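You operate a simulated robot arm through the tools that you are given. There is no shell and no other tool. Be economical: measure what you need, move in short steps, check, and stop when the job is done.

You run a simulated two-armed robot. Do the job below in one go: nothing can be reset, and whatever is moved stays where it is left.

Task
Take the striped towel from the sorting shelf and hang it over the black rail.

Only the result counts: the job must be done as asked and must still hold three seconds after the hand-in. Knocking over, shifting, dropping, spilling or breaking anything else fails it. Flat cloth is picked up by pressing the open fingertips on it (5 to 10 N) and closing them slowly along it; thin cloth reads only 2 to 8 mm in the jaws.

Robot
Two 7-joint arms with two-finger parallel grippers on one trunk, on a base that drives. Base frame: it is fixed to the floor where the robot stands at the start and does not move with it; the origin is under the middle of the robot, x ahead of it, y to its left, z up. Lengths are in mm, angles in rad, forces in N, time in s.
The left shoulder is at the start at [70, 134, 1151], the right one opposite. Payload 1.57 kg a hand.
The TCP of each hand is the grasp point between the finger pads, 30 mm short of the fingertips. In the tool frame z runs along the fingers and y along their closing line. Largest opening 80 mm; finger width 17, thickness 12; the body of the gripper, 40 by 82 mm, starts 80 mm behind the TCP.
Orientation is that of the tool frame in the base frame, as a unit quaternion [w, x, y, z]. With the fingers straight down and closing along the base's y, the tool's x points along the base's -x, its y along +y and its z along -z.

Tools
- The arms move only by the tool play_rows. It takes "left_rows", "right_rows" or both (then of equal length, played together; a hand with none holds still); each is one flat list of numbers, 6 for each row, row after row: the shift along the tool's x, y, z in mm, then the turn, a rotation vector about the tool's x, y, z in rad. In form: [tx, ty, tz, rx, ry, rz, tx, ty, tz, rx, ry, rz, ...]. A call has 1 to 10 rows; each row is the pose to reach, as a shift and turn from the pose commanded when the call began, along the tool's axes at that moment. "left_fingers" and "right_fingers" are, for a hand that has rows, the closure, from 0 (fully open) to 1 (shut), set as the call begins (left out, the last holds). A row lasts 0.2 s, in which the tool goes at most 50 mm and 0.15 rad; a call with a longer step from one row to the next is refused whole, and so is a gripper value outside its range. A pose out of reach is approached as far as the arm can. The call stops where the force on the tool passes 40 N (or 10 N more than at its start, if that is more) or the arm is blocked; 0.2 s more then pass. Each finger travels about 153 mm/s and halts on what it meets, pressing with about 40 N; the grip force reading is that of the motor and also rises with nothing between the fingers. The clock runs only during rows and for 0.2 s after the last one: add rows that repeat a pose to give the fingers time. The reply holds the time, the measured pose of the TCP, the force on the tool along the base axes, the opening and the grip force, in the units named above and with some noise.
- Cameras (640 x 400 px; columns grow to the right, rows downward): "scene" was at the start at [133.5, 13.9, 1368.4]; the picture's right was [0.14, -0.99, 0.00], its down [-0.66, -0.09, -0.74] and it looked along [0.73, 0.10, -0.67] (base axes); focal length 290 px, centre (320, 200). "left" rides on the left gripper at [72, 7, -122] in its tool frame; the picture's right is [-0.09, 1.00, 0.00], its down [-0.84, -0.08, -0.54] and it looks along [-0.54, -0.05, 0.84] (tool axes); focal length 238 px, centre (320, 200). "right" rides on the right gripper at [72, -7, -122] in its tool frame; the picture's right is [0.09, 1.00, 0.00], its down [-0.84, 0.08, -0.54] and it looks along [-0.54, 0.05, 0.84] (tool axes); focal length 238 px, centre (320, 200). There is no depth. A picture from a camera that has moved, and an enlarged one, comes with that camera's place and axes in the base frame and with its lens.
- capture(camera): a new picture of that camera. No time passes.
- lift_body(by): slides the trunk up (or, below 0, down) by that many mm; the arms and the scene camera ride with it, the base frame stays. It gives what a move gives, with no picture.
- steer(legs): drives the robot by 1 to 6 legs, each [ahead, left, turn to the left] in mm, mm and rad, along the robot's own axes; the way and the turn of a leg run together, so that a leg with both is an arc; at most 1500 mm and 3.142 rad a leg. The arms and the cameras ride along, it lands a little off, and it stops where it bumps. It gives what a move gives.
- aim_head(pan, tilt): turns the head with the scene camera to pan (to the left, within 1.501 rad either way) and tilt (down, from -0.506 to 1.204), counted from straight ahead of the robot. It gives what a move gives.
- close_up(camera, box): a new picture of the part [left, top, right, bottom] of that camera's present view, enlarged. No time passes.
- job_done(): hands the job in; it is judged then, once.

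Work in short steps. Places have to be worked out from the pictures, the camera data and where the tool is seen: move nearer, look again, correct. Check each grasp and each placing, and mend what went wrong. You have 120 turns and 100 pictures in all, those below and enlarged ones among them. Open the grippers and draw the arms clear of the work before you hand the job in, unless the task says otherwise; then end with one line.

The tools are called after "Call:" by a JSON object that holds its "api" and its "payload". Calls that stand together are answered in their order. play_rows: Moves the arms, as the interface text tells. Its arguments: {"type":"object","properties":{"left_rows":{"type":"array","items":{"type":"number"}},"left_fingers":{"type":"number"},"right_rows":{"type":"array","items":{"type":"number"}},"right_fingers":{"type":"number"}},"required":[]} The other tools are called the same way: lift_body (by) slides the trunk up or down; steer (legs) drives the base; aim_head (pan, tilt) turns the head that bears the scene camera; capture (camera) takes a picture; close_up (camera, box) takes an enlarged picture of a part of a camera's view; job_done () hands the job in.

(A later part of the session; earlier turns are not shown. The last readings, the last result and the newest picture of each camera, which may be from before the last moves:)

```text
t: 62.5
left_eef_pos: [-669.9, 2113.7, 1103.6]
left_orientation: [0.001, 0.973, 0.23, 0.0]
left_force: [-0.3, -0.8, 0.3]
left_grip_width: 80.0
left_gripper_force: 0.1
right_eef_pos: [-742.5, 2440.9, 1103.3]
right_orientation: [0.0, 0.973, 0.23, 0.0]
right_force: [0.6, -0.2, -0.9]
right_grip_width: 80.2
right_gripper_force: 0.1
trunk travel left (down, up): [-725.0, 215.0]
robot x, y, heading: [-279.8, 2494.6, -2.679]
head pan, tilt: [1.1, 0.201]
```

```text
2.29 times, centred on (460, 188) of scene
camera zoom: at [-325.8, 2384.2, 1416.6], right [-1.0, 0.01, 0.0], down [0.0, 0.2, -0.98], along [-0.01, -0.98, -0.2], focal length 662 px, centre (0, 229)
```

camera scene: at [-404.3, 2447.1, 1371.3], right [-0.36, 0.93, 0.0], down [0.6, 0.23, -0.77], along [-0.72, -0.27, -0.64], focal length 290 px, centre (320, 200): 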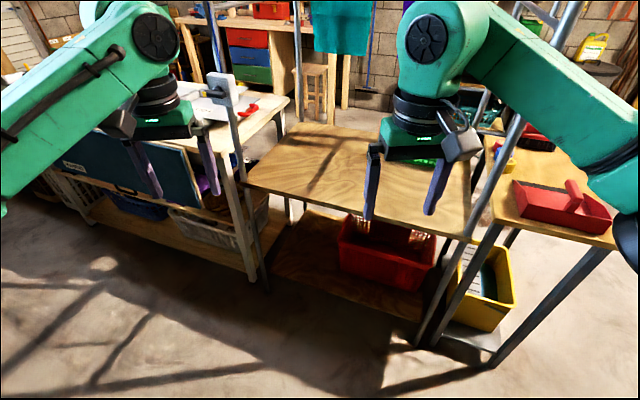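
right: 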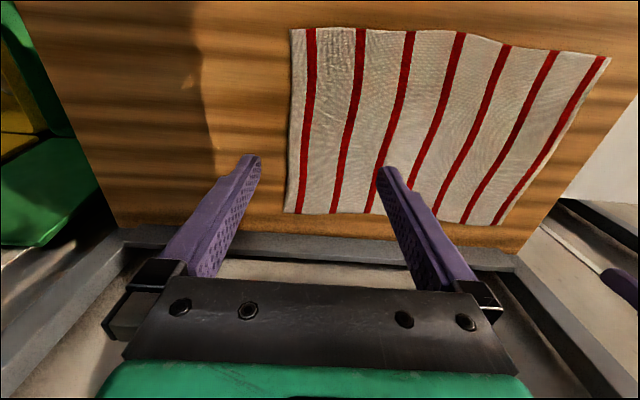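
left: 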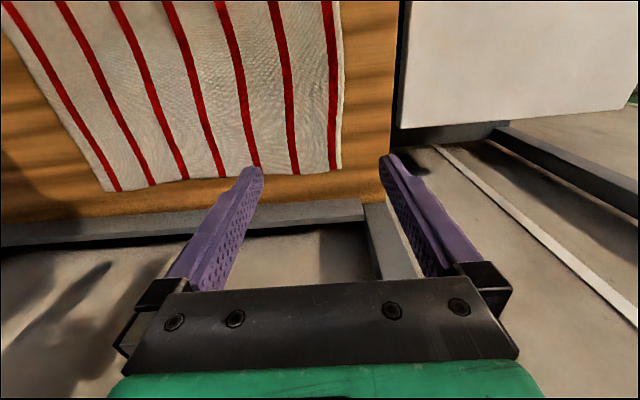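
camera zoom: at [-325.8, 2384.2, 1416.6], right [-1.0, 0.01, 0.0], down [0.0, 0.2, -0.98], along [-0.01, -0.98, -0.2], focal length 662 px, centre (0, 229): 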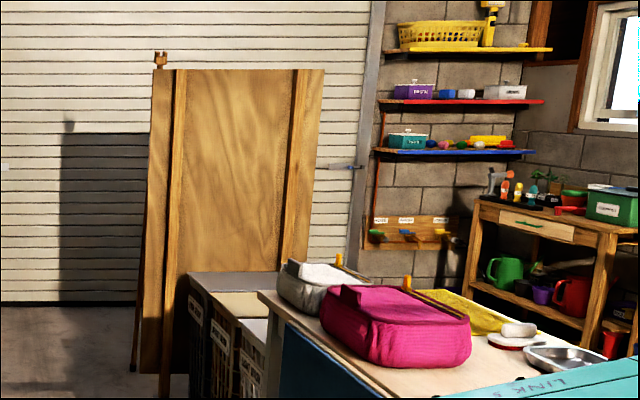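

A wooden folding screen stands behind the laundry bins and hides part of the room. I drive back down the lane, facing it, to look behind it.

Call:
{"api": "steer", "payload": {"legs": [[0, 0, 1.107], [0, -170, 0], [1500, 0, 0], [1300, 0, 0]]}}

Call:
{"api": "aim_head", "payload": {"pan": -0.8, "tilt": 0.3}}

Call:
{"api": "capture", "payload": {"camera": "scene"}}

```text
t: 79.9
left_eef_pos: [-250.7, -825.0, 1104.8]
left_orientation: [0.001, 0.697, 0.717, 0.0]
left_force: [-0.9, 0.7, 0.7]
left_grip_width: 80.0
left_gripper_force: 0.1
right_eef_pos: [-576.0, -753.0, 1103.2]
right_orientation: [-0.001, 0.698, 0.716, -0.001]
right_force: [0.1, 0.4, 0.1]
right_grip_width: 79.9
right_gripper_force: 0.0
trunk travel left (down, up): [-725.0, 215.0]
robot x, y, heading: [-429.6, -310.2, -1.544]
head pan, tilt: [1.1, 0.201]
```

```text
t: 81.8
left_eef_pos: [-249.3, -824.8, 1103.9]
left_orientation: [0.0, 0.697, 0.717, 0.001]
left_force: [-0.4, -1.1, -0.2]
left_grip_width: 80.0
left_gripper_force: 0.0
right_eef_pos: [-574.8, -754.7, 1103.4]
right_orientation: [0.001, 0.697, 0.717, 0.0]
right_force: [0.5, -0.9, -0.2]
right_grip_width: 79.9
right_gripper_force: 0.1
trunk travel left (down, up): [-725.0, 215.0]
robot x, y, heading: [-428.6, -312.5, -1.545]
head pan, tilt: [-0.799, 0.3]
```

```text
62 pictures are left
camera scene: at [-495.2, -425.6, 1407.4], right [-0.72, 0.7, 0.0], down [0.21, 0.21, -0.96], along [-0.67, -0.68, -0.3], focal length 290 px, centre (320, 200)
```

scene: 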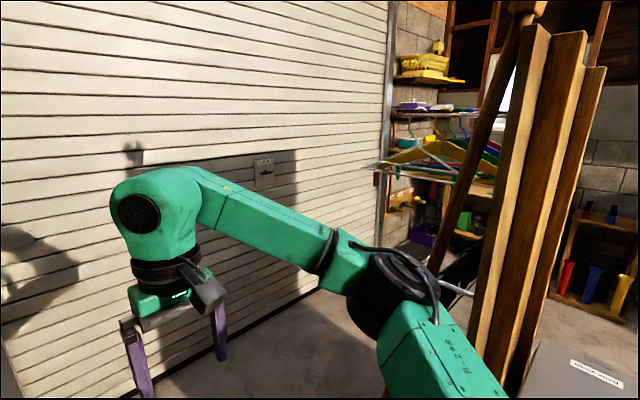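

A garment rack with hangers stands behind the screen. I go a little further to see it in full.

Call:
{"api": "steer", "payload": {"legs": [[500, 150, 0]]}}

Call:
{"api": "aim_head", "payload": {"pan": -1.4, "tilt": 0.3}}

Call:
{"api": "capture", "payload": {"camera": "scene"}}

```text
t: 84.8
left_eef_pos: [-79.9, -1305.6, 1104.6]
left_orientation: [0.0, 0.695, 0.719, 0.0]
left_force: [0.2, 0.1, 0.9]
left_grip_width: 79.9
left_gripper_force: 0.0
right_eef_pos: [-406.2, -1236.5, 1105.0]
right_orientation: [0.0, 0.697, 0.718, -0.001]
right_force: [-0.2, -0.4, -1.2]
right_grip_width: 80.2
right_gripper_force: 0.1
trunk travel left (down, up): [-725.0, 215.0]
robot x, y, heading: [-265.3, -792.7, -1.539]
head pan, tilt: [-0.799, 0.3]
```

```text
t: 85.8
left_eef_pos: [-79.2, -1306.4, 1104.1]
left_orientation: [0.0, 0.695, 0.719, 0.0]
left_force: [-0.1, -0.3, -0.8]
left_grip_width: 79.9
left_gripper_force: 0.0
right_eef_pos: [-407.1, -1237.6, 1104.4]
right_orientation: [0.0, 0.696, 0.718, 0.0]
right_force: [-0.2, -0.3, -0.8]
right_grip_width: 80.0
right_gripper_force: 0.0
trunk travel left (down, up): [-725.0, 215.0]
robot x, y, heading: [-263.6, -794.3, -1.542]
head pan, tilt: [-1.4, 0.3]
```

```text
61 pictures are left
camera scene: at [-353.4, -859.5, 1407.4], right [-0.2, 0.98, 0.0], down [0.29, 0.06, -0.96], along [-0.94, -0.19, -0.3], focal length 290 px, centre (320, 200)
```

scene: 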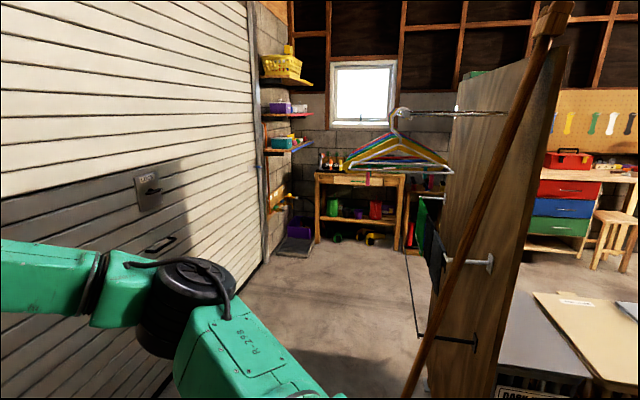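

Behind the screen there are brackets: hangers on top, a white holder, and a dark one low down. I zoom in there.

Call:
{"api": "close_up", "payload": {"camera": "scene", "box": [340, 90, 560, 380]}}

```text
1.38 times, centred on (450, 235) of scene
camera zoom: at [-353.4, -859.5, 1407.4], right [-0.2, 0.98, 0.0], down [0.29, 0.06, -0.96], along [-0.94, -0.19, -0.3], focal length 400 px, centre (141, 152)
```

zoom: 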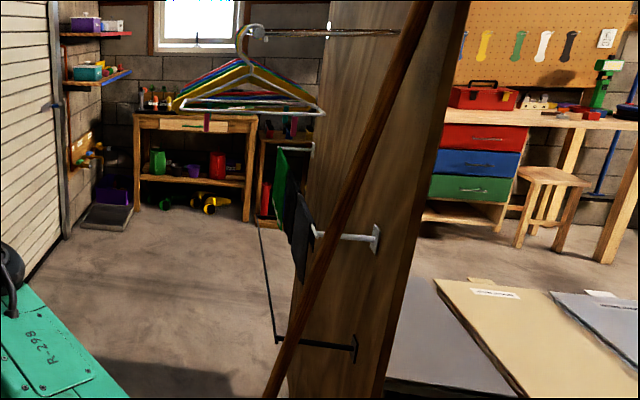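

There is the black rail: low on the far side of the screen, on brackets, with a white rail carrying cloths above it. I move around to view it from the front and fix its position.

Call:
{"api": "steer", "payload": {"legs": [[0, 0, -1.6], [0, 400, 0], [350, 0, 0]]}}

Call:
{"api": "aim_head", "payload": {"pan": -0.7, "tilt": 0.5}}

Call:
{"api": "capture", "payload": {"camera": "scene"}}

```text
t: 94.0
left_eef_pos: [-1100.2, -1401.2, 1104.9]
left_orientation: [0.0, 1.0, 0.018, 0.0]
left_force: [-0.4, -0.5, 0.5]
left_grip_width: 79.9
left_gripper_force: 0.1
right_eef_pos: [-1032.7, -1072.3, 1103.8]
right_orientation: [0.0, 1.0, 0.018, -0.001]
right_force: [-0.2, 0.2, 0.4]
right_grip_width: 79.6
right_gripper_force: 0.0
trunk travel left (down, up): [-725.0, 215.0]
robot x, y, heading: [-589.6, -1218.2, -3.108]
head pan, tilt: [-1.4, 0.3]
```

```text
t: 95.0
left_eef_pos: [-1102.7, -1400.3, 1105.2]
left_orientation: [0.0, 1.0, 0.018, 0.0]
left_force: [-0.1, 0.0, 0.5]
left_grip_width: 79.9
left_gripper_force: 0.0
right_eef_pos: [-1033.6, -1073.4, 1104.1]
right_orientation: [0.001, 1.0, 0.018, 0.0]
right_force: [0.5, -0.2, -0.4]
right_grip_width: 79.9
right_gripper_force: 0.0
trunk travel left (down, up): [-725.0, 215.0]
robot x, y, heading: [-589.0, -1213.5, -3.104]
head pan, tilt: [-0.7, 0.499]
```

```text
59 pictures are left
camera scene: at [-710.6, -1157.9, 1389.0], right [0.62, 0.79, 0.0], down [0.38, -0.3, -0.88], along [-0.69, 0.54, -0.48], focal length 290 px, centre (320, 200)
```

scene: 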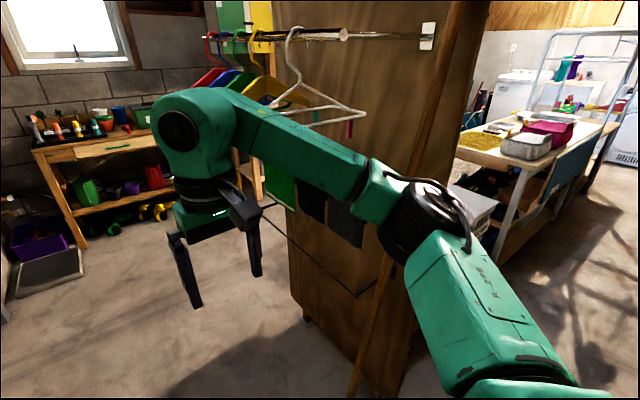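

The rail lies at about y≈-716, z≈762, x from about -1640 to -1100, with cloths on the white rail above it and hangers overhead. Now I drive back to the sorting shelf to fetch the towel.

Call:
{"api": "steer", "payload": {"legs": [[-200, 0, 0], [0, -1218, 0], [0, 0, 3.104]]}}

Call:
{"api": "aim_head", "payload": {"pan": 0.0, "tilt": 0.85}}

```text
t: 109.7
left_eef_pos: [89.8, 191.7, 1104.3]
left_orientation: [0.001, -0.021, 1.0, 0.0]
left_force: [-0.3, 0.8, -1.2]
left_grip_width: 79.9
left_gripper_force: 0.1
right_eef_pos: [21.4, -135.2, 1103.5]
right_orientation: [0.0, -0.021, 1.0, 0.0]
right_force: [0.1, -0.7, -0.4]
right_grip_width: 79.8
right_gripper_force: 0.1
trunk travel left (down, up): [-725.0, 215.0]
robot x, y, heading: [-422.3, 2.1, 0.042]
head pan, tilt: [-0.7, 0.499]
```

```text
t: 110.8
left_eef_pos: [88.4, 192.3, 1103.3]
left_orientation: [0.001, -0.02, 1.0, 0.0]
left_force: [-0.4, 0.2, 0.0]
left_grip_width: 80.1
left_gripper_force: 0.1
right_eef_pos: [21.0, -136.0, 1104.6]
right_orientation: [0.0, -0.02, 1.0, 0.0]
right_force: [-0.3, 0.9, 0.6]
right_grip_width: 80.2
right_gripper_force: 0.1
trunk travel left (down, up): [-725.0, 215.0]
robot x, y, heading: [-421.6, 5.1, 0.043]
head pan, tilt: [0.0, 0.85]
```

I align to heading 0 and drive up to the shelf, slightly closer than at the start.

Call:
{"api": "steer", "payload": {"legs": [[0, 0, -0.043], [475, -5, 0]]}}

Call:
{"api": "capture", "payload": {"camera": "scene"}}

Call:
{"api": "capture", "payload": {"camera": "left"}}

Call:
{"api": "capture", "payload": {"camera": "right"}}

```text
t: 114.0
left_eef_pos: [566.2, 169.5, 1105.0]
left_orientation: [0.0, -0.002, 1.0, 0.0]
left_force: [0.3, -0.1, 0.5]
left_grip_width: 80.3
left_gripper_force: 0.1
right_eef_pos: [487.9, -154.9, 1104.0]
right_orientation: [0.001, -0.002, 1.0, 0.0]
right_force: [0.1, 0.7, 0.1]
right_grip_width: 80.1
right_gripper_force: 0.1
trunk travel left (down, up): [-725.0, 215.0]
robot x, y, heading: [50.0, -0.8, 0.002]
head pan, tilt: [0.0, 0.85]
```

```text
58 pictures are left
camera scene: at [175.5, 2.1, 1359.1], right [0.0, -1.0, 0.0], down [-0.75, 0.0, -0.66], along [0.66, 0.0, -0.75], focal length 290 px, centre (320, 200)
```

scene: 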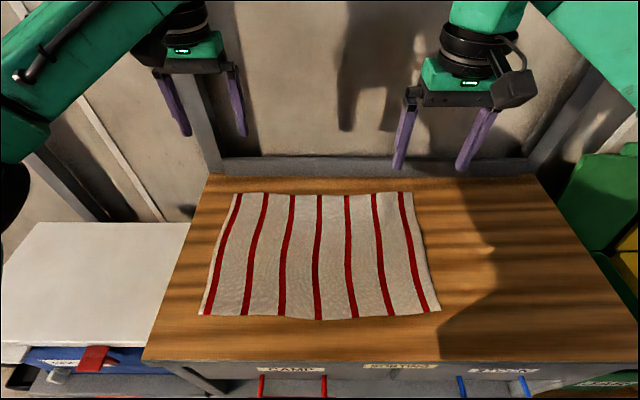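

```text
57 pictures are left
camera left: at [494.0, 175.5, 1226.1], right [0.09, 1.0, 0.0], down [0.84, -0.07, 0.54], along [0.54, -0.05, -0.84], focal length 238 px, centre (320, 200)
```

left: 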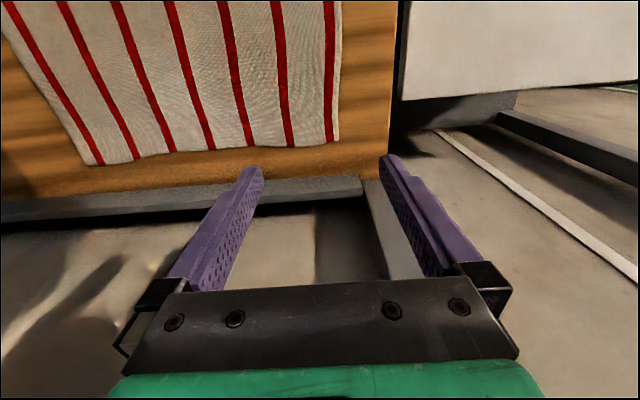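

```text
56 pictures are left
camera right: at [413.7, -161.9, 1225.4], right [-0.1, 1.0, 0.0], down [0.84, 0.08, 0.54], along [0.54, 0.05, -0.84], focal length 238 px, centre (320, 200)
```

right: 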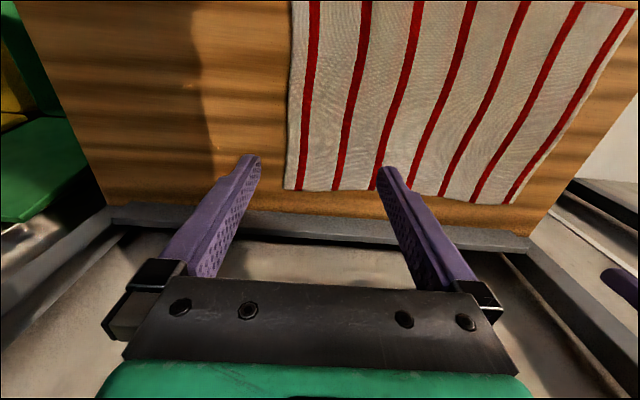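

Towel corners come out at x 365–662, y −222…213. I bring both hands over it, 60 mm inside the far edge, spaced about 290 mm apart with jaws at about 60 mm.

Call:
{"api": "play_rows", "payload": {"left_rows": [-6, -5, 36, 0, 0, 0, -12, -10, 72, 0, 0, 0, -17, -15, 108, 0, 0, 0, -23, -20, 144, 0, 0, 0, -29, -25, 180, 0, 0, 0, -34, -29.5, 212, 0, 0, 0], "right_rows": [-19, 1, 36, 0, 0, 0, -38, 2, 72, 0, 0, 0, -57, 3, 108, 0, 0, 0, -76, 4, 144, 0, 0, 0, -95, 5, 180, 0, 0, 0, -112, 5, 211, 0, 0, 0], "left_fingers": 0.25, "right_fingers": 0.25}}

Call:
{"api": "capture", "payload": {"camera": "scene"}}

```text
t: 115.4
left_eef_pos: [597.2, 143.2, 912.1]
left_orientation: [0.01, -0.003, 1.0, 0.0]
left_force: [-3.4, 0.0, 15.7]
left_grip_width: 59.9
left_gripper_force: 0.1
right_eef_pos: [592.5, -146.5, 911.2]
right_orientation: [0.007, -0.002, 1.0, 0.004]
right_force: [-4.4, 0.4, 16.6]
right_grip_width: 60.3
right_gripper_force: 0.1
trunk travel left (down, up): [-725.0, 215.0]
robot x, y, heading: [45.8, -2.0, 0.003]
head pan, tilt: [0.0, 0.85]
stopped in row 6 (right hand): the force on the tool passed its limit (the readings are from after the stop); the commanded pose is now the measured one
```

```text
55 pictures are left
camera scene: at [170.7, 2.5, 1359.7], right [0.0, -1.0, 0.0], down [-0.75, 0.0, -0.66], along [0.66, 0.0, -0.75], focal length 290 px, centre (320, 200)
```

scene: 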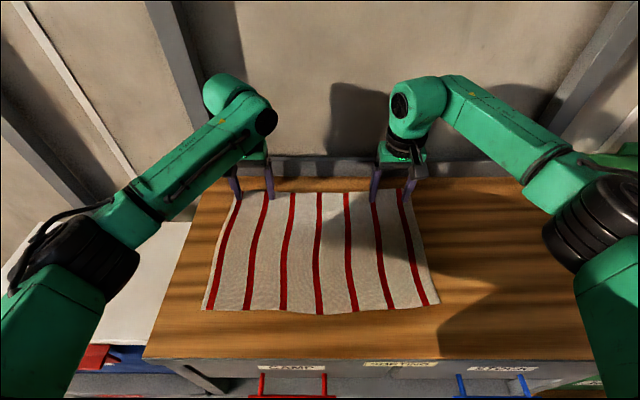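

Contact came at TCP z≈911, so the surface is higher than expected and the far edge nearer. I check where the fingertips touch.

Call:
{"api": "close_up", "payload": {"camera": "scene", "box": [200, 140, 440, 290]}}

Call:
{"api": "capture", "payload": {"camera": "right"}}

Call:
{"api": "capture", "payload": {"camera": "left"}}

```text
2.67 times, centred on (320, 215) of scene
camera zoom: at [170.7, 2.5, 1359.7], right [0.0, -1.0, 0.0], down [-0.75, 0.0, -0.66], along [0.66, 0.0, -0.75], focal length 773 px, centre (320, 160)
```

zoom: 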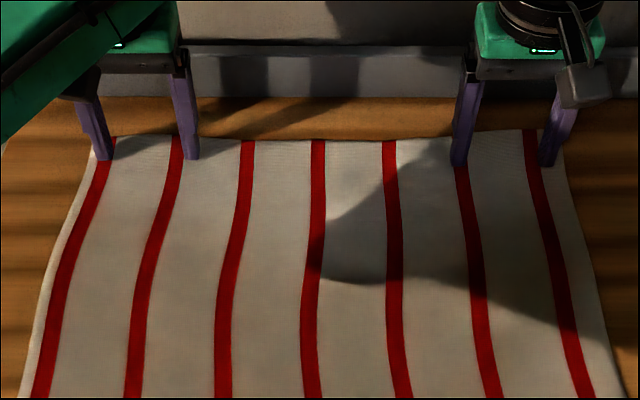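

```text
53 pictures are left
camera right: at [517.3, -155.3, 1031.9], right [-0.1, 1.0, 0.01], down [0.83, 0.07, 0.55], along [0.55, 0.06, -0.83], focal length 238 px, centre (320, 200)
```

right: 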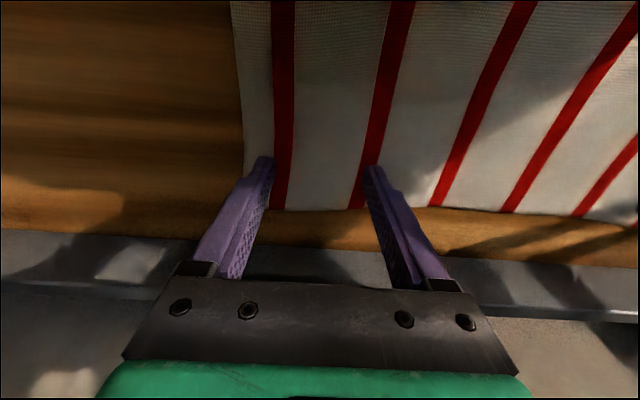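

```text
52 pictures are left
camera left: at [523.7, 149.1, 1031.7], right [0.09, 1.0, 0.0], down [0.83, -0.07, 0.56], along [0.56, -0.05, -0.83], focal length 238 px, centre (320, 200)
```

left: 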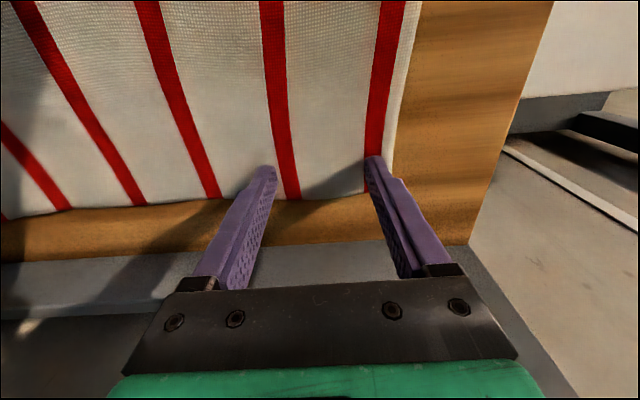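

The surface is at about z=880, and the grips sit just inside the far edge and the outer edges. I lift slightly, shift 27 mm toward me and each hand 13 mm inward, then come back down.

Call:
{"api": "play_rows", "payload": {"left_rows": [0, 0, -12, 0, 0, 0, 14, -6, -14, 0, 0, 0, 27, -13, -12, 0, 0, 0, 27, -13, -5, 0, 0, 0, 27, -13, -3, 0, 0, 0], "right_rows": [0, 0, -12, 0, 0, 0, 12, 6, -14, 0, 0, 0, 22, 13, -12, 0, 0, 0, 22, 13, -5, 0, 0, 0, 22, 13, -3, 0, 0, 0]}}

```text
t: 116.6
left_eef_pos: [573.2, 131.2, 912.0]
left_orientation: [0.008, -0.004, 1.0, -0.001]
left_force: [0.6, 1.2, 11.5]
left_grip_width: 60.1
left_gripper_force: 0.0
right_eef_pos: [572.5, -135.3, 912.1]
right_orientation: [0.005, -0.001, 1.0, 0.003]
right_force: [0.5, 0.4, 1.6]
right_grip_width: 59.8
right_gripper_force: 0.0
trunk travel left (down, up): [-725.0, 215.0]
robot x, y, heading: [49.4, -1.5, 0.001]
head pan, tilt: [0.0, 0.85]
```

Left presses 11 N and right about 2 N; I even them out and begin closing in small steps.

Call:
{"api": "play_rows", "payload": {"left_rows": [0, 0, -0.5, 0, 0, 0], "right_rows": [0, 0, 2, 0, 0, 0], "left_fingers": 0.35, "right_fingers": 0.35}}

Call:
{"api": "play_rows", "payload": {"left_rows": [0, 0, 0, 0, 0, 0], "right_rows": [0, 0, 0, 0, 0, 0], "left_fingers": 0.5, "right_fingers": 0.5}}

Call:
{"api": "capture", "payload": {"camera": "right"}}

Call:
{"api": "capture", "payload": {"camera": "left"}}

```text
t: 117.0
left_eef_pos: [571.5, 132.5, 911.6]
left_orientation: [0.007, -0.003, 1.0, 0.001]
left_force: [1.1, -0.5, 5.9]
left_grip_width: 51.6
left_gripper_force: 0.0
right_eef_pos: [572.8, -134.0, 912.4]
right_orientation: [0.006, -0.002, 1.0, 0.004]
right_force: [2.3, -1.5, 16.2]
right_grip_width: 52.8
right_gripper_force: 0.7
trunk travel left (down, up): [-725.0, 215.0]
robot x, y, heading: [46.9, -3.9, -0.003]
head pan, tilt: [0.0, 0.85]
```

```text
t: 117.4
left_eef_pos: [569.9, 130.3, 911.8]
left_orientation: [0.007, -0.004, 1.0, 0.0]
left_force: [0.0, -0.9, 2.6]
left_grip_width: 39.4
left_gripper_force: 0.1
right_eef_pos: [571.3, -134.1, 911.3]
right_orientation: [0.006, -0.002, 1.0, 0.004]
right_force: [3.3, 0.9, 20.8]
right_grip_width: 39.3
right_gripper_force: 0.1
trunk travel left (down, up): [-725.0, 215.0]
robot x, y, heading: [48.4, -3.3, 0.004]
head pan, tilt: [0.0, 0.85]
```

```text
51 pictures are left
camera right: at [497.1, -141.7, 1031.7], right [-0.1, 1.0, 0.01], down [0.83, 0.08, 0.55], along [0.55, 0.06, -0.83], focal length 238 px, centre (320, 200)
```

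right: 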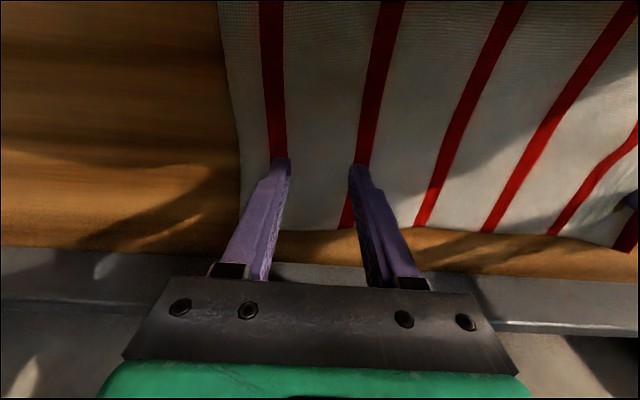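

```text
50 pictures are left
camera left: at [497.4, 137.3, 1032.1], right [0.09, 1.0, 0.0], down [0.83, -0.07, 0.55], along [0.55, -0.05, -0.83], focal length 238 px, centre (320, 200)
```

left: 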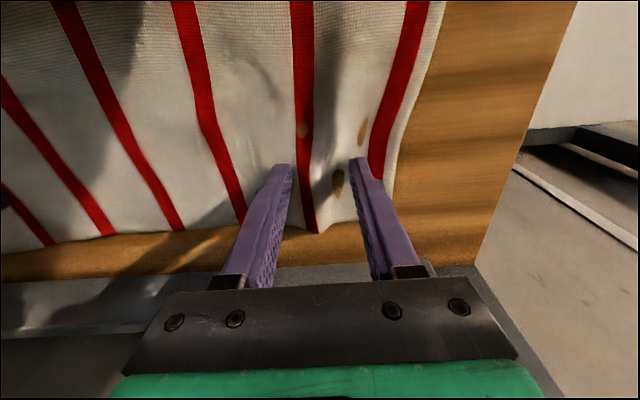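

The left cloth is gathering, while the right presses too hard without gathering. I correct both forces and close further.

Call:
{"api": "play_rows", "payload": {"left_rows": [0, 0, 0.7, 0, 0, 0], "right_rows": [0, 0, -1.2, 0, 0, 0], "left_fingers": 0.65, "right_fingers": 0.65}}

Call:
{"api": "play_rows", "payload": {"left_rows": [0, 0, 0, 0, 0, 0], "right_rows": [0, 0, 0, 0, 0, 0], "left_fingers": 0.8, "right_fingers": 0.8}}

Call:
{"api": "play_rows", "payload": {"left_rows": [0, 0, 0, 0, 0, 0, 0, 0, 0, 0, 0, 0], "right_rows": [0, 0, 0, 0, 0, 0, 0, 0, 0, 0, 0, 0], "left_fingers": 1.0, "right_fingers": 1.0}}

Call:
{"api": "capture", "payload": {"camera": "right"}}

Call:
{"api": "capture", "payload": {"camera": "left"}}

```text
t: 117.8
left_eef_pos: [570.4, 133.0, 910.7]
left_orientation: [0.007, -0.004, 1.0, -0.001]
left_force: [0.2, -1.3, 3.8]
left_grip_width: 27.1
left_gripper_force: 0.0
right_eef_pos: [570.3, -132.7, 911.5]
right_orientation: [0.005, -0.001, 1.0, 0.004]
right_force: [1.3, 2.9, 19.9]
right_grip_width: 24.9
right_gripper_force: 0.0
trunk travel left (down, up): [-725.0, 215.0]
robot x, y, heading: [46.9, 4.3, 0.01]
head pan, tilt: [0.0, 0.85]
```

```text
t: 118.2
left_eef_pos: [569.4, 131.2, 912.3]
left_orientation: [0.008, -0.004, 1.0, 0.0]
left_force: [-0.3, -1.7, 3.5]
left_grip_width: 15.8
left_gripper_force: 0.1
right_eef_pos: [570.4, -133.7, 911.0]
right_orientation: [0.005, -0.002, 1.0, 0.003]
right_force: [0.8, 1.6, 20.6]
right_grip_width: 12.8
right_gripper_force: 0.1
trunk travel left (down, up): [-725.0, 215.0]
robot x, y, heading: [46.7, -0.5, 0.002]
head pan, tilt: [0.0, 0.85]
```

```text
t: 118.8
left_eef_pos: [569.8, 130.0, 911.3]
left_orientation: [0.009, -0.003, 1.0, 0.0]
left_force: [0.1, -0.1, 1.3]
left_grip_width: 2.0
left_gripper_force: 23.7
right_eef_pos: [571.8, -135.5, 911.2]
right_orientation: [0.006, -0.001, 1.0, 0.003]
right_force: [-1.0, -3.6, 23.6]
right_grip_width: 0.1
right_gripper_force: 21.7
trunk travel left (down, up): [-725.0, 215.0]
robot x, y, heading: [47.5, -3.6, 0.004]
head pan, tilt: [0.0, 0.85]
```

```text
49 pictures are left
camera right: at [496.2, -143.8, 1031.6], right [-0.09, 1.0, 0.01], down [0.83, 0.07, 0.55], along [0.55, 0.06, -0.83], focal length 238 px, centre (320, 200)
```

right: 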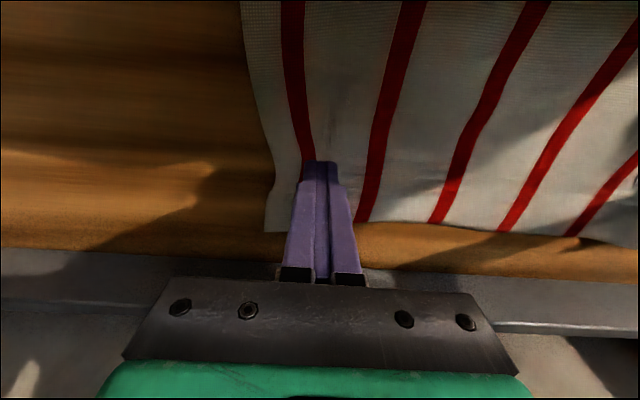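

```text
48 pictures are left
camera left: at [496.4, 135.9, 1032.1], right [0.09, 1.0, 0.0], down [0.83, -0.07, 0.56], along [0.55, -0.05, -0.83], focal length 238 px, centre (320, 200)
```

left: 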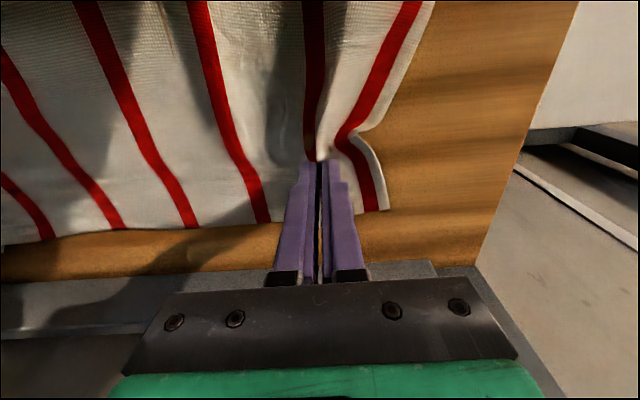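

Left has cloth (2 mm); the right closed empty. I lift the right hand, reopen it and set it down more gently.

Call:
{"api": "play_rows", "payload": {"right_rows": [0, 0, -12, 0, 0, 0, 0, 0, -12, 0, 0, 0, 0, 0, -12, 0, 0, 0, 0, 0, -6, 0, 0, 0, 0, 0, -3, 0, 0, 0], "right_fingers": 0.2}}

```text
t: 120.0
left_eef_pos: [572.2, 130.5, 911.2]
left_orientation: [0.008, -0.003, 1.0, 0.0]
left_force: [2.3, 2.5, 15.2]
left_grip_width: 2.3
left_gripper_force: 23.4
right_eef_pos: [570.8, -136.1, 913.2]
right_orientation: [0.004, -0.001, 1.0, 0.004]
right_force: [0.3, -0.2, 0.9]
right_grip_width: 64.1
right_gripper_force: 0.0
trunk travel left (down, up): [-725.0, 215.0]
robot x, y, heading: [49.2, 2.2, -0.004]
head pan, tilt: [0.0, 0.85]
```

Just above contact now; I go down 1 mm and read the force.

Call:
{"api": "play_rows", "payload": {"right_rows": [0, 0, 1.2, 0, 0, 0]}}

```text
t: 120.4
left_eef_pos: [570.8, 130.1, 910.2]
left_orientation: [0.008, -0.003, 1.0, 0.0]
left_force: [4.1, 3.1, 17.0]
left_grip_width: 2.2
left_gripper_force: 23.7
right_eef_pos: [572.5, -136.0, 912.7]
right_orientation: [0.004, -0.001, 1.0, 0.003]
right_force: [0.7, -0.5, 0.3]
right_grip_width: 63.8
right_gripper_force: 0.0
trunk travel left (down, up): [-725.0, 215.0]
robot x, y, heading: [47.7, 0.1, 0.001]
head pan, tilt: [0.0, 0.85]
```

Call:
{"api": "play_rows", "payload": {"right_rows": [0, 0, 1, 0, 0, 0]}}

```text
t: 120.8
left_eef_pos: [571.2, 130.0, 911.1]
left_orientation: [0.009, -0.004, 1.0, -0.001]
left_force: [3.2, 2.5, 18.0]
left_grip_width: 2.5
left_gripper_force: 23.8
right_eef_pos: [571.7, -135.8, 910.6]
right_orientation: [0.005, 0.0, 1.0, 0.003]
right_force: [0.4, -0.5, 2.7]
right_grip_width: 64.1
right_gripper_force: 0.2
trunk travel left (down, up): [-725.0, 215.0]
robot x, y, heading: [46.7, -3.7, 0.007]
head pan, tilt: [0.0, 0.85]
```

Contact is at 2.7 N; I add about 0.9 mm and start closing slowly.

Call:
{"api": "play_rows", "payload": {"right_rows": [0, 0, 0.9, 0, 0, 0], "right_fingers": 0.3}}

Call:
{"api": "play_rows", "payload": {"right_rows": [0, 0, 0, 0, 0, 0], "right_fingers": 0.4}}

Call:
{"api": "close_up", "payload": {"camera": "right", "box": [160, 40, 480, 240]}}

```text
t: 121.2
left_eef_pos: [569.7, 131.2, 910.4]
left_orientation: [0.007, -0.003, 1.0, 0.0]
left_force: [3.4, 2.2, 17.6]
left_grip_width: 2.1
left_gripper_force: 23.6
right_eef_pos: [571.9, -134.5, 912.8]
right_orientation: [0.006, -0.001, 1.0, 0.005]
right_force: [2.2, -1.8, 9.8]
right_grip_width: 56.8
right_gripper_force: 0.4
trunk travel left (down, up): [-725.0, 215.0]
robot x, y, heading: [45.2, -4.1, 0.004]
head pan, tilt: [0.0, 0.85]
```

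```text
t: 121.6
left_eef_pos: [570.6, 130.2, 912.3]
left_orientation: [0.008, -0.004, 1.0, 0.0]
left_force: [3.3, 1.3, 14.6]
left_grip_width: 2.5
left_gripper_force: 23.9
right_eef_pos: [571.5, -135.0, 911.5]
right_orientation: [0.006, -0.001, 1.0, 0.003]
right_force: [1.5, -2.4, 13.4]
right_grip_width: 50.0
right_gripper_force: 1.5
trunk travel left (down, up): [-725.0, 215.0]
robot x, y, heading: [47.2, -1.1, 0.004]
head pan, tilt: [0.0, 0.85]
```

```text
2.00 times, centred on (320, 140) of right
camera zoom: at [496.6, -143.6, 1031.9], right [-0.09, 1.0, 0.01], down [0.83, 0.07, 0.55], along [0.55, 0.06, -0.83], focal length 477 px, centre (320, 320)
```

zoom: 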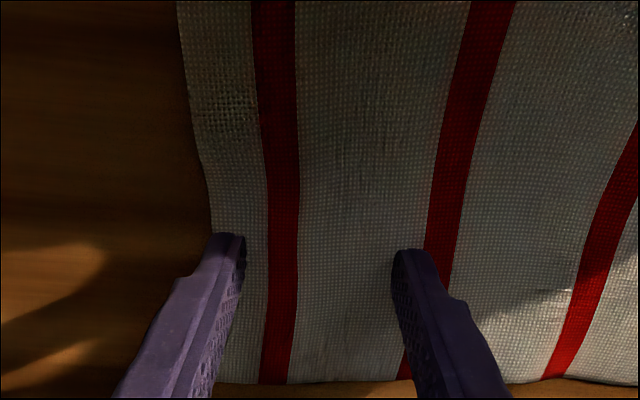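

The outer right finger is almost on the towel's border. I lift, shift 22 mm inward, reopen and set down again.

Call:
{"api": "play_rows", "payload": {"right_rows": [0, 0, -10, 0, 0, 0, 0, 12, -10, 0, 0, 0, 0, 22, -10, 0, 0, 0, 0, 22, -5, 0, 0, 0, 0, 22, -1.2, 0, 0, 0, 0, 22, -1.2, 0, 0, 0], "right_fingers": 0.2}}

```text
t: 123.0
left_eef_pos: [570.6, 130.3, 911.0]
left_orientation: [0.007, -0.004, 1.0, 0.0]
left_force: [-1.0, 0.8, 15.9]
left_grip_width: 2.5
left_gripper_force: 23.2
right_eef_pos: [569.8, -113.6, 912.2]
right_orientation: [0.005, -0.001, 1.0, 0.004]
right_force: [0.3, -0.6, 1.1]
right_grip_width: 64.2
right_gripper_force: 0.0
trunk travel left (down, up): [-725.0, 215.0]
robot x, y, heading: [48.3, -1.3, -0.002]
head pan, tilt: [0.0, 0.85]
```

I press about 1 mm and close in small steps, watching the force.

Call:
{"api": "play_rows", "payload": {"right_rows": [0, 0, 1.2, 0, 0, 0], "right_fingers": 0.25}}

Call:
{"api": "play_rows", "payload": {"right_rows": [0, 0, 0, 0, 0, 0], "right_fingers": 0.35}}

Call:
{"api": "play_rows", "payload": {"right_rows": [0, 0, -0.3, 0, 0, 0], "right_fingers": 0.45}}

Call:
{"api": "close_up", "payload": {"camera": "right", "box": [160, 40, 480, 240]}}

```text
t: 123.4
left_eef_pos: [570.5, 130.2, 912.0]
left_orientation: [0.008, -0.004, 1.0, 0.001]
left_force: [2.3, -0.1, 11.4]
left_grip_width: 2.2
left_gripper_force: 23.4
right_eef_pos: [570.4, -113.4, 911.3]
right_orientation: [0.005, -0.001, 1.0, 0.004]
right_force: [-1.8, -1.1, 10.1]
right_grip_width: 60.8
right_gripper_force: 0.2
trunk travel left (down, up): [-725.0, 215.0]
robot x, y, heading: [43.5, 1.9, 0.011]
head pan, tilt: [0.0, 0.85]
```

```text
t: 123.8
left_eef_pos: [569.4, 129.9, 911.4]
left_orientation: [0.009, -0.003, 1.0, 0.0]
left_force: [2.1, 0.1, 9.1]
left_grip_width: 2.4
left_gripper_force: 23.4
right_eef_pos: [571.8, -113.4, 912.5]
right_orientation: [0.006, -0.001, 1.0, 0.003]
right_force: [-0.2, -2.5, 13.3]
right_grip_width: 54.4
right_gripper_force: 1.8
trunk travel left (down, up): [-725.0, 215.0]
robot x, y, heading: [50.6, -0.5, -0.001]
head pan, tilt: [0.0, 0.85]
```

```text
t: 124.2
left_eef_pos: [570.3, 131.4, 911.3]
left_orientation: [0.008, -0.003, 1.0, -0.001]
left_force: [2.4, -2.0, 9.6]
left_grip_width: 2.3
left_gripper_force: 23.7
right_eef_pos: [571.8, -112.9, 912.1]
right_orientation: [0.006, -0.001, 1.0, 0.004]
right_force: [0.9, 1.6, 14.9]
right_grip_width: 42.6
right_gripper_force: 0.1
trunk travel left (down, up): [-725.0, 215.0]
robot x, y, heading: [46.2, 1.0, 0.003]
head pan, tilt: [0.0, 0.85]
```

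```text
2.00 times, centred on (320, 140) of right
camera zoom: at [496.5, -120.5, 1031.8], right [-0.1, 1.0, 0.01], down [0.83, 0.08, 0.55], along [0.55, 0.06, -0.83], focal length 477 px, centre (320, 320)
```

zoom: 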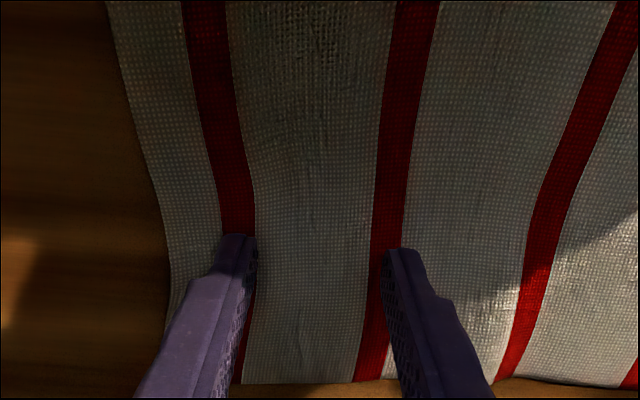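

The outer edge bends inward, so the cloth is being dragged. I keep closing with slightly less pressure.

Call:
{"api": "play_rows", "payload": {"right_rows": [0, 0, -0.6, 0, 0, 0], "right_fingers": 0.55}}

Call:
{"api": "play_rows", "payload": {"right_rows": [0, 0, 0, 0, 0, 0], "right_fingers": 0.65}}

Call:
{"api": "close_up", "payload": {"camera": "right", "box": [160, 40, 480, 240]}}

```text
t: 124.6
left_eef_pos: [570.5, 130.7, 911.4]
left_orientation: [0.008, -0.004, 1.0, 0.0]
left_force: [-1.1, -0.7, 11.3]
left_grip_width: 2.1
left_gripper_force: 23.3
right_eef_pos: [571.0, -113.8, 912.9]
right_orientation: [0.005, -0.002, 1.0, 0.004]
right_force: [2.2, 0.7, 10.2]
right_grip_width: 35.4
right_gripper_force: 0.0
trunk travel left (down, up): [-725.0, 215.0]
robot x, y, heading: [47.1, -0.0, 0.004]
head pan, tilt: [0.0, 0.85]
```

```text
t: 125.0
left_eef_pos: [570.8, 130.8, 911.3]
left_orientation: [0.008, -0.003, 1.0, 0.0]
left_force: [-1.0, -1.1, 10.0]
left_grip_width: 2.3
left_gripper_force: 24.1
right_eef_pos: [570.4, -113.5, 910.9]
right_orientation: [0.005, -0.002, 1.0, 0.003]
right_force: [0.4, 0.6, 7.4]
right_grip_width: 27.5
right_gripper_force: 0.1
trunk travel left (down, up): [-725.0, 215.0]
robot x, y, heading: [48.7, 1.1, 0.001]
head pan, tilt: [0.0, 0.85]
```

```text
2.00 times, centred on (320, 140) of right
camera zoom: at [496.4, -121.4, 1032.0], right [-0.09, 1.0, 0.01], down [0.83, 0.08, 0.55], along [0.55, 0.06, -0.83], focal length 477 px, centre (320, 320)
```

zoom: 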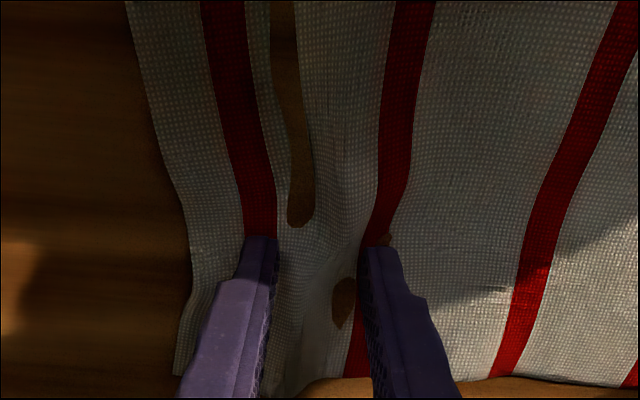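

It is buckling up between the fingers now. I close the rest of the way in steps.

Call:
{"api": "play_rows", "payload": {"right_rows": [0, 0, 0, 0, 0, 0], "right_fingers": 0.75}}

Call:
{"api": "play_rows", "payload": {"right_rows": [0, 0, 0, 0, 0, 0], "right_fingers": 0.87}}

Call:
{"api": "play_rows", "payload": {"right_rows": [0, 0, 0, 0, 0, 0, 0, 0, 0, 0, 0, 0], "right_fingers": 1.0}}

Call:
{"api": "capture", "payload": {"camera": "right"}}

```text
t: 125.4
left_eef_pos: [570.7, 130.5, 911.9]
left_orientation: [0.008, -0.004, 1.0, 0.0]
left_force: [-2.0, 0.4, 10.2]
left_grip_width: 2.3
left_gripper_force: 24.0
right_eef_pos: [571.7, -113.3, 910.7]
right_orientation: [0.005, -0.002, 1.0, 0.004]
right_force: [-0.3, 0.9, 7.5]
right_grip_width: 19.6
right_gripper_force: 0.0
trunk travel left (down, up): [-725.0, 215.0]
robot x, y, heading: [47.9, -2.0, 0.004]
head pan, tilt: [0.0, 0.85]
```

```text
t: 125.8
left_eef_pos: [571.3, 131.1, 911.0]
left_orientation: [0.008, -0.003, 1.0, -0.001]
left_force: [-2.2, -1.2, 11.7]
left_grip_width: 2.3
left_gripper_force: 24.1
right_eef_pos: [570.6, -114.3, 911.8]
right_orientation: [0.006, -0.002, 1.0, 0.003]
right_force: [-0.1, 1.8, 4.7]
right_grip_width: 10.6
right_gripper_force: 0.5
trunk travel left (down, up): [-725.0, 215.0]
robot x, y, heading: [52.8, 0.6, 0.003]
head pan, tilt: [0.0, 0.85]
```

```text
t: 126.4
left_eef_pos: [569.4, 130.4, 912.1]
left_orientation: [0.008, -0.003, 1.0, -0.001]
left_force: [-3.0, -2.5, 12.6]
left_grip_width: 2.1
left_gripper_force: 23.6
right_eef_pos: [570.4, -113.5, 910.6]
right_orientation: [0.005, -0.002, 1.0, 0.004]
right_force: [0.6, 3.4, 3.3]
right_grip_width: 3.1
right_gripper_force: 25.1
trunk travel left (down, up): [-725.0, 215.0]
robot x, y, heading: [47.6, -2.0, 0.004]
head pan, tilt: [0.0, 0.85]
```

```text
44 pictures are left
camera right: at [496.6, -121.4, 1032.0], right [-0.09, 1.0, 0.01], down [0.83, 0.08, 0.55], along [0.55, 0.06, -0.83], focal length 238 px, centre (320, 200)
```

right: 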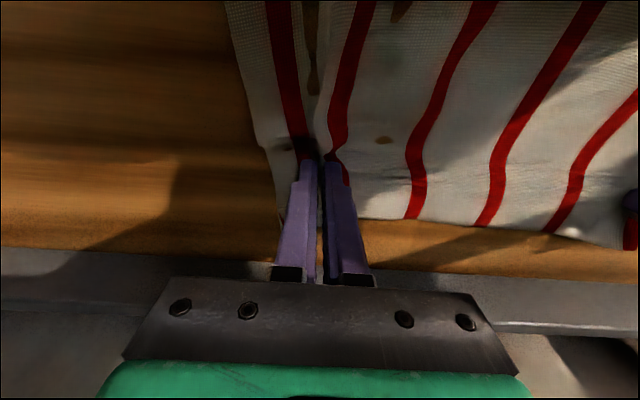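

Both hands hold cloth (2.1 and 3.1 mm). I lift straight up.

Call:
{"api": "play_rows", "payload": {"left_rows": [0, 0, -15, 0, 0, 0, 0, 0, -35, 0, 0, 0, 0, 0, -60, 0, 0, 0, 0, 0, -85, 0, 0, 0, 0, 0, -110, 0, 0, 0, 10, 0, -135, 0, 0, 0, 25, 0, -160, 0, 0, 0, 45, 0, -185, 0, 0, 0, 65, 0, -210, 0, 0, 0], "right_rows": [0, 0, -15, 0, 0, 0, 0, 0, -35, 0, 0, 0, 0, 0, -60, 0, 0, 0, 0, 0, -85, 0, 0, 0, 0, 0, -110, 0, 0, 0, 10, 0, -135, 0, 0, 0, 25, 0, -160, 0, 0, 0, 45, 0, -185, 0, 0, 0, 65, 0, -210, 0, 0, 0]}}

Call:
{"api": "capture", "payload": {"camera": "scene"}}

```text
t: 128.4
left_eef_pos: [503.9, 130.2, 1118.4]
left_orientation: [0.007, -0.004, 1.0, 0.0]
left_force: [-0.9, -4.2, -0.2]
left_grip_width: 2.3
left_gripper_force: 23.6
right_eef_pos: [503.8, -114.8, 1120.6]
right_orientation: [0.004, -0.001, 1.0, 0.004]
right_force: [-0.8, 4.9, 0.7]
right_grip_width: 3.1
right_gripper_force: 24.8
trunk travel left (down, up): [-725.0, 215.0]
robot x, y, heading: [45.7, -4.0, 0.001]
head pan, tilt: [0.0, 0.85]
```

```text
43 pictures are left
camera scene: at [174.2, 2.4, 1359.2], right [0.0, -1.0, 0.0], down [-0.75, 0.0, -0.66], along [0.66, 0.0, -0.75], focal length 290 px, centre (320, 200)
```

scene: 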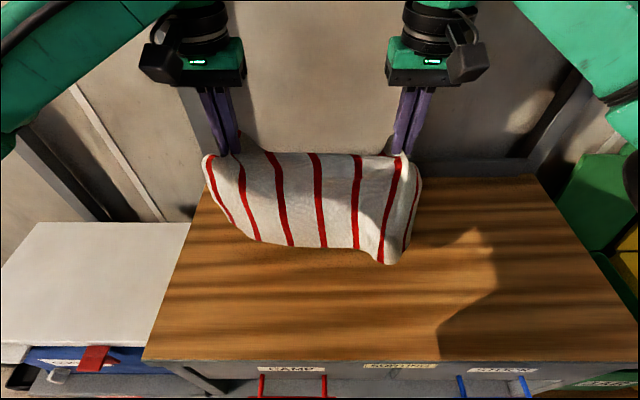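

The towel hangs nicely from both hands. I back away from the shelf, then draw the hands in.

Call:
{"api": "steer", "payload": {"legs": [[-450, 0, 0]]}}

Call:
{"api": "play_rows", "payload": {"left_rows": [30, -1, 0, 0, 0, 0, 60, -2, 0, 0, 0, 0, 90, -2, 0, 0, 0, 0, 115, -2, 0, 0, 0, 0], "right_rows": [30, 1, 0, 0, 0, 0, 60, 2, 0, 0, 0, 0, 90, 2, 0, 0, 0, 0, 115, 2, 0, 0, 0, 0]}}

Call:
{"api": "steer", "payload": {"legs": [[0, 0, 1.571]]}}

Call:
{"api": "lift_body", "payload": {"by": -220}}

Call:
{"api": "capture", "payload": {"camera": "scene"}}

```text
t: 131.1
left_eef_pos: [61.2, 130.0, 1118.0]
left_orientation: [0.006, -0.011, 1.0, 0.0]
left_force: [-0.1, -5.0, -0.6]
left_grip_width: 2.2
left_gripper_force: 23.8
right_eef_pos: [62.6, -114.4, 1117.6]
right_orientation: [0.004, -0.009, 1.0, 0.003]
right_force: [0.9, 4.2, -0.3]
right_grip_width: 3.3
right_gripper_force: 24.1
trunk travel left (down, up): [-725.0, 215.0]
robot x, y, heading: [-396.6, -3.6, 0.019]
head pan, tilt: [0.0, 0.85]
```

```text
t: 132.1
left_eef_pos: [-59.8, 124.5, 1115.7]
left_orientation: [0.007, -0.01, 1.0, 0.0]
left_force: [-0.8, -1.3, 0.5]
left_grip_width: 1.9
left_gripper_force: 23.5
right_eef_pos: [-54.1, -113.5, 1120.0]
right_orientation: [0.004, -0.008, 1.0, 0.003]
right_force: [0.1, 0.3, 0.0]
right_grip_width: 3.3
right_gripper_force: 24.3
trunk travel left (down, up): [-725.0, 215.0]
robot x, y, heading: [-399.7, -3.8, 0.019]
head pan, tilt: [0.0, 0.85]
```

```text
t: 136.4
left_eef_pos: [-534.3, 329.7, 1115.2]
left_orientation: [-0.003, 0.722, -0.692, -0.004]
left_force: [0.2, -0.8, -0.2]
left_grip_width: 2.3
left_gripper_force: 23.6
right_eef_pos: [-298.0, 342.2, 1120.4]
right_orientation: [0.001, 0.72, -0.694, -0.005]
right_force: [-1.4, -0.1, 0.3]
right_grip_width: 2.2
right_gripper_force: 24.1
trunk travel left (down, up): [-725.0, 215.0]
robot x, y, heading: [-397.6, -4.5, 1.612]
head pan, tilt: [0.0, 0.85]
```

```text
t: 138.7
left_eef_pos: [-534.8, 330.3, 895.4]
left_orientation: [-0.004, 0.722, -0.692, -0.004]
left_force: [1.2, -0.3, -0.4]
left_grip_width: 2.2
left_gripper_force: 23.7
right_eef_pos: [-297.9, 342.6, 898.5]
right_orientation: [0.0, 0.721, -0.693, -0.004]
right_force: [-1.3, 0.2, -0.6]
right_grip_width: 1.9
right_gripper_force: 23.4
trunk travel left (down, up): [-505.0, 435.0]
robot x, y, heading: [-394.1, -5.7, 1.609]
head pan, tilt: [0.0, 0.85]
```

```text
42 pictures are left
camera scene: at [-402.2, 124.7, 1139.1], right [1.0, 0.04, 0.0], down [0.03, -0.75, -0.66], along [-0.03, 0.66, -0.75], focal length 290 px, centre (320, 200)
```

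scene: 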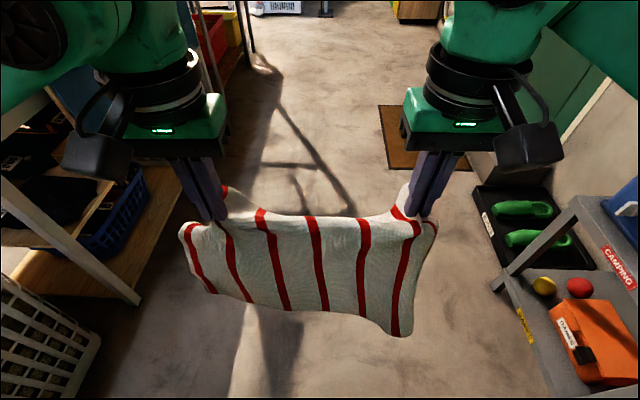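

The towel hangs well and the hands are now low enough to pass under the hangers. I drive backward to y≈-1380, then sideways to the rail.

Call:
{"api": "steer", "payload": {"legs": [[0, 0, -0.038], [-1370, 0, 0]]}}

Call:
{"api": "aim_head", "payload": {"pan": 0.7, "tilt": 0.3}}

Call:
{"api": "capture", "payload": {"camera": "scene"}}

```text
t: 146.1
left_eef_pos: [-531.9, -1056.6, 894.9]
left_orientation: [0.004, -0.696, 0.718, 0.004]
left_force: [0.3, 0.1, -0.4]
left_grip_width: 2.2
left_gripper_force: 24.1
right_eef_pos: [-293.9, -1062.1, 899.2]
right_orientation: [0.0, -0.695, 0.719, 0.005]
right_force: [-0.5, -0.1, 0.0]
right_grip_width: 2.0
right_gripper_force: 23.8
trunk travel left (down, up): [-505.0, 435.0]
robot x, y, heading: [-418.9, -1401.3, 1.537]
head pan, tilt: [0.0, 0.85]
```

```text
t: 147.1
left_eef_pos: [-532.0, -1056.8, 894.9]
left_orientation: [0.005, -0.696, 0.718, 0.004]
left_force: [1.3, -0.9, 0.0]
left_grip_width: 2.4
left_gripper_force: 23.6
right_eef_pos: [-293.8, -1061.7, 899.0]
right_orientation: [0.001, -0.695, 0.719, 0.006]
right_force: [-0.9, 0.4, -0.7]
right_grip_width: 2.4
right_gripper_force: 23.6
trunk travel left (down, up): [-505.0, 435.0]
robot x, y, heading: [-420.6, -1402.3, 1.534]
head pan, tilt: [0.7, 0.3]
```

```text
41 pictures are left
camera scene: at [-474.3, -1276.6, 1187.3], right [0.79, 0.62, 0.0], down [0.18, -0.23, -0.95], along [-0.59, 0.75, -0.3], focal length 290 px, centre (320, 200)
```

scene: 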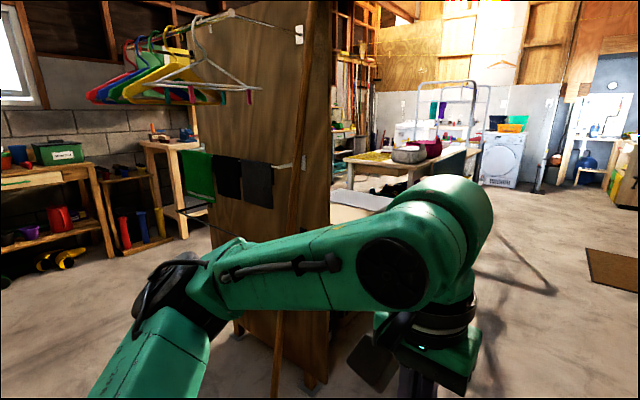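

I zoom in on the rail and the leaning pole to place them precisely.

Call:
{"api": "close_up", "payload": {"camera": "scene", "box": [160, 130, 360, 255]}}

```text
3.20 times, centred on (260, 192) of scene
camera zoom: at [-474.3, -1276.6, 1187.3], right [0.79, 0.62, 0.0], down [0.18, -0.23, -0.95], along [-0.59, 0.75, -0.3], focal length 928 px, centre (512, 224)
```

zoom: 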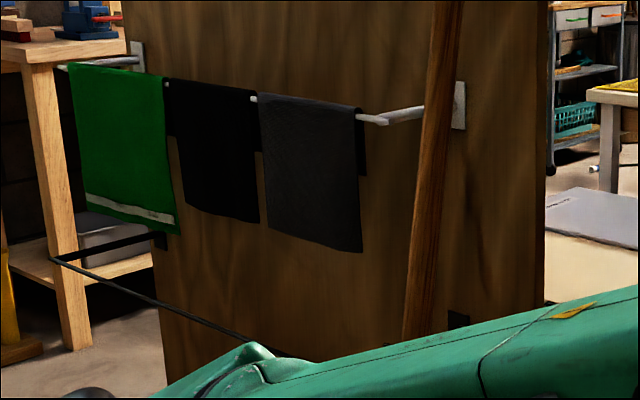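

The rail spans x≈-1700…-1115 at y≈-720, z≈760; the hanging cloths end at z≥830 behind it. I straighten and slide left to centre the towel at x≈-1400.

Call:
{"api": "steer", "payload": {"legs": [[0, 0, 0.037], [0, 970, 0]]}}

Call:
{"api": "aim_head", "payload": {"pan": 0.0, "tilt": 0.5}}

Call:
{"api": "capture", "payload": {"camera": "scene"}}

```text
t: 152.6
left_eef_pos: [-1517.0, -1056.8, 894.7]
left_orientation: [0.004, -0.705, 0.71, 0.005]
left_force: [1.2, -0.3, 0.3]
left_grip_width: 2.1
left_gripper_force: 23.3
right_eef_pos: [-1280.0, -1056.3, 899.2]
right_orientation: [0.0, -0.703, 0.711, 0.005]
right_force: [-1.5, 0.3, -0.8]
right_grip_width: 2.2
right_gripper_force: 23.4
trunk travel left (down, up): [-505.0, 435.0]
robot x, y, heading: [-1395.2, -1403.0, 1.562]
head pan, tilt: [0.7, 0.3]
```

```text
t: 153.7
left_eef_pos: [-1517.2, -1056.3, 895.6]
left_orientation: [0.005, -0.705, 0.71, 0.004]
left_force: [1.3, -0.6, 0.4]
left_grip_width: 2.3
left_gripper_force: 23.4
right_eef_pos: [-1278.7, -1055.7, 899.3]
right_orientation: [0.0, -0.703, 0.711, 0.005]
right_force: [-0.8, 1.0, 0.4]
right_grip_width: 2.4
right_gripper_force: 24.0
trunk travel left (down, up): [-505.0, 435.0]
robot x, y, heading: [-1396.7, -1400.8, 1.564]
head pan, tilt: [0.0, 0.499]
```

```text
39 pictures are left
camera scene: at [-1394.7, -1255.9, 1169.0], right [1.0, -0.01, 0.0], down [0.0, -0.48, -0.88], along [0.01, 0.88, -0.48], focal length 290 px, centre (320, 200)
```

scene: 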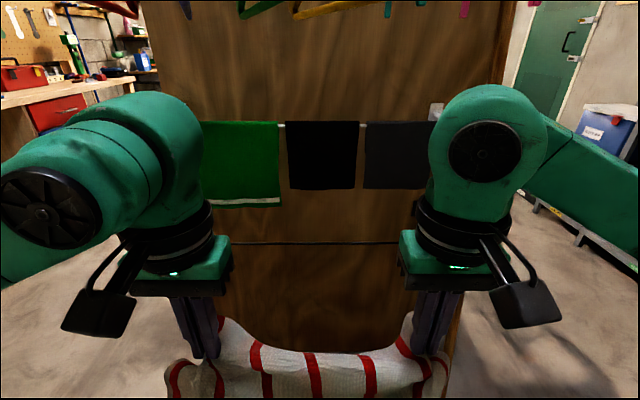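

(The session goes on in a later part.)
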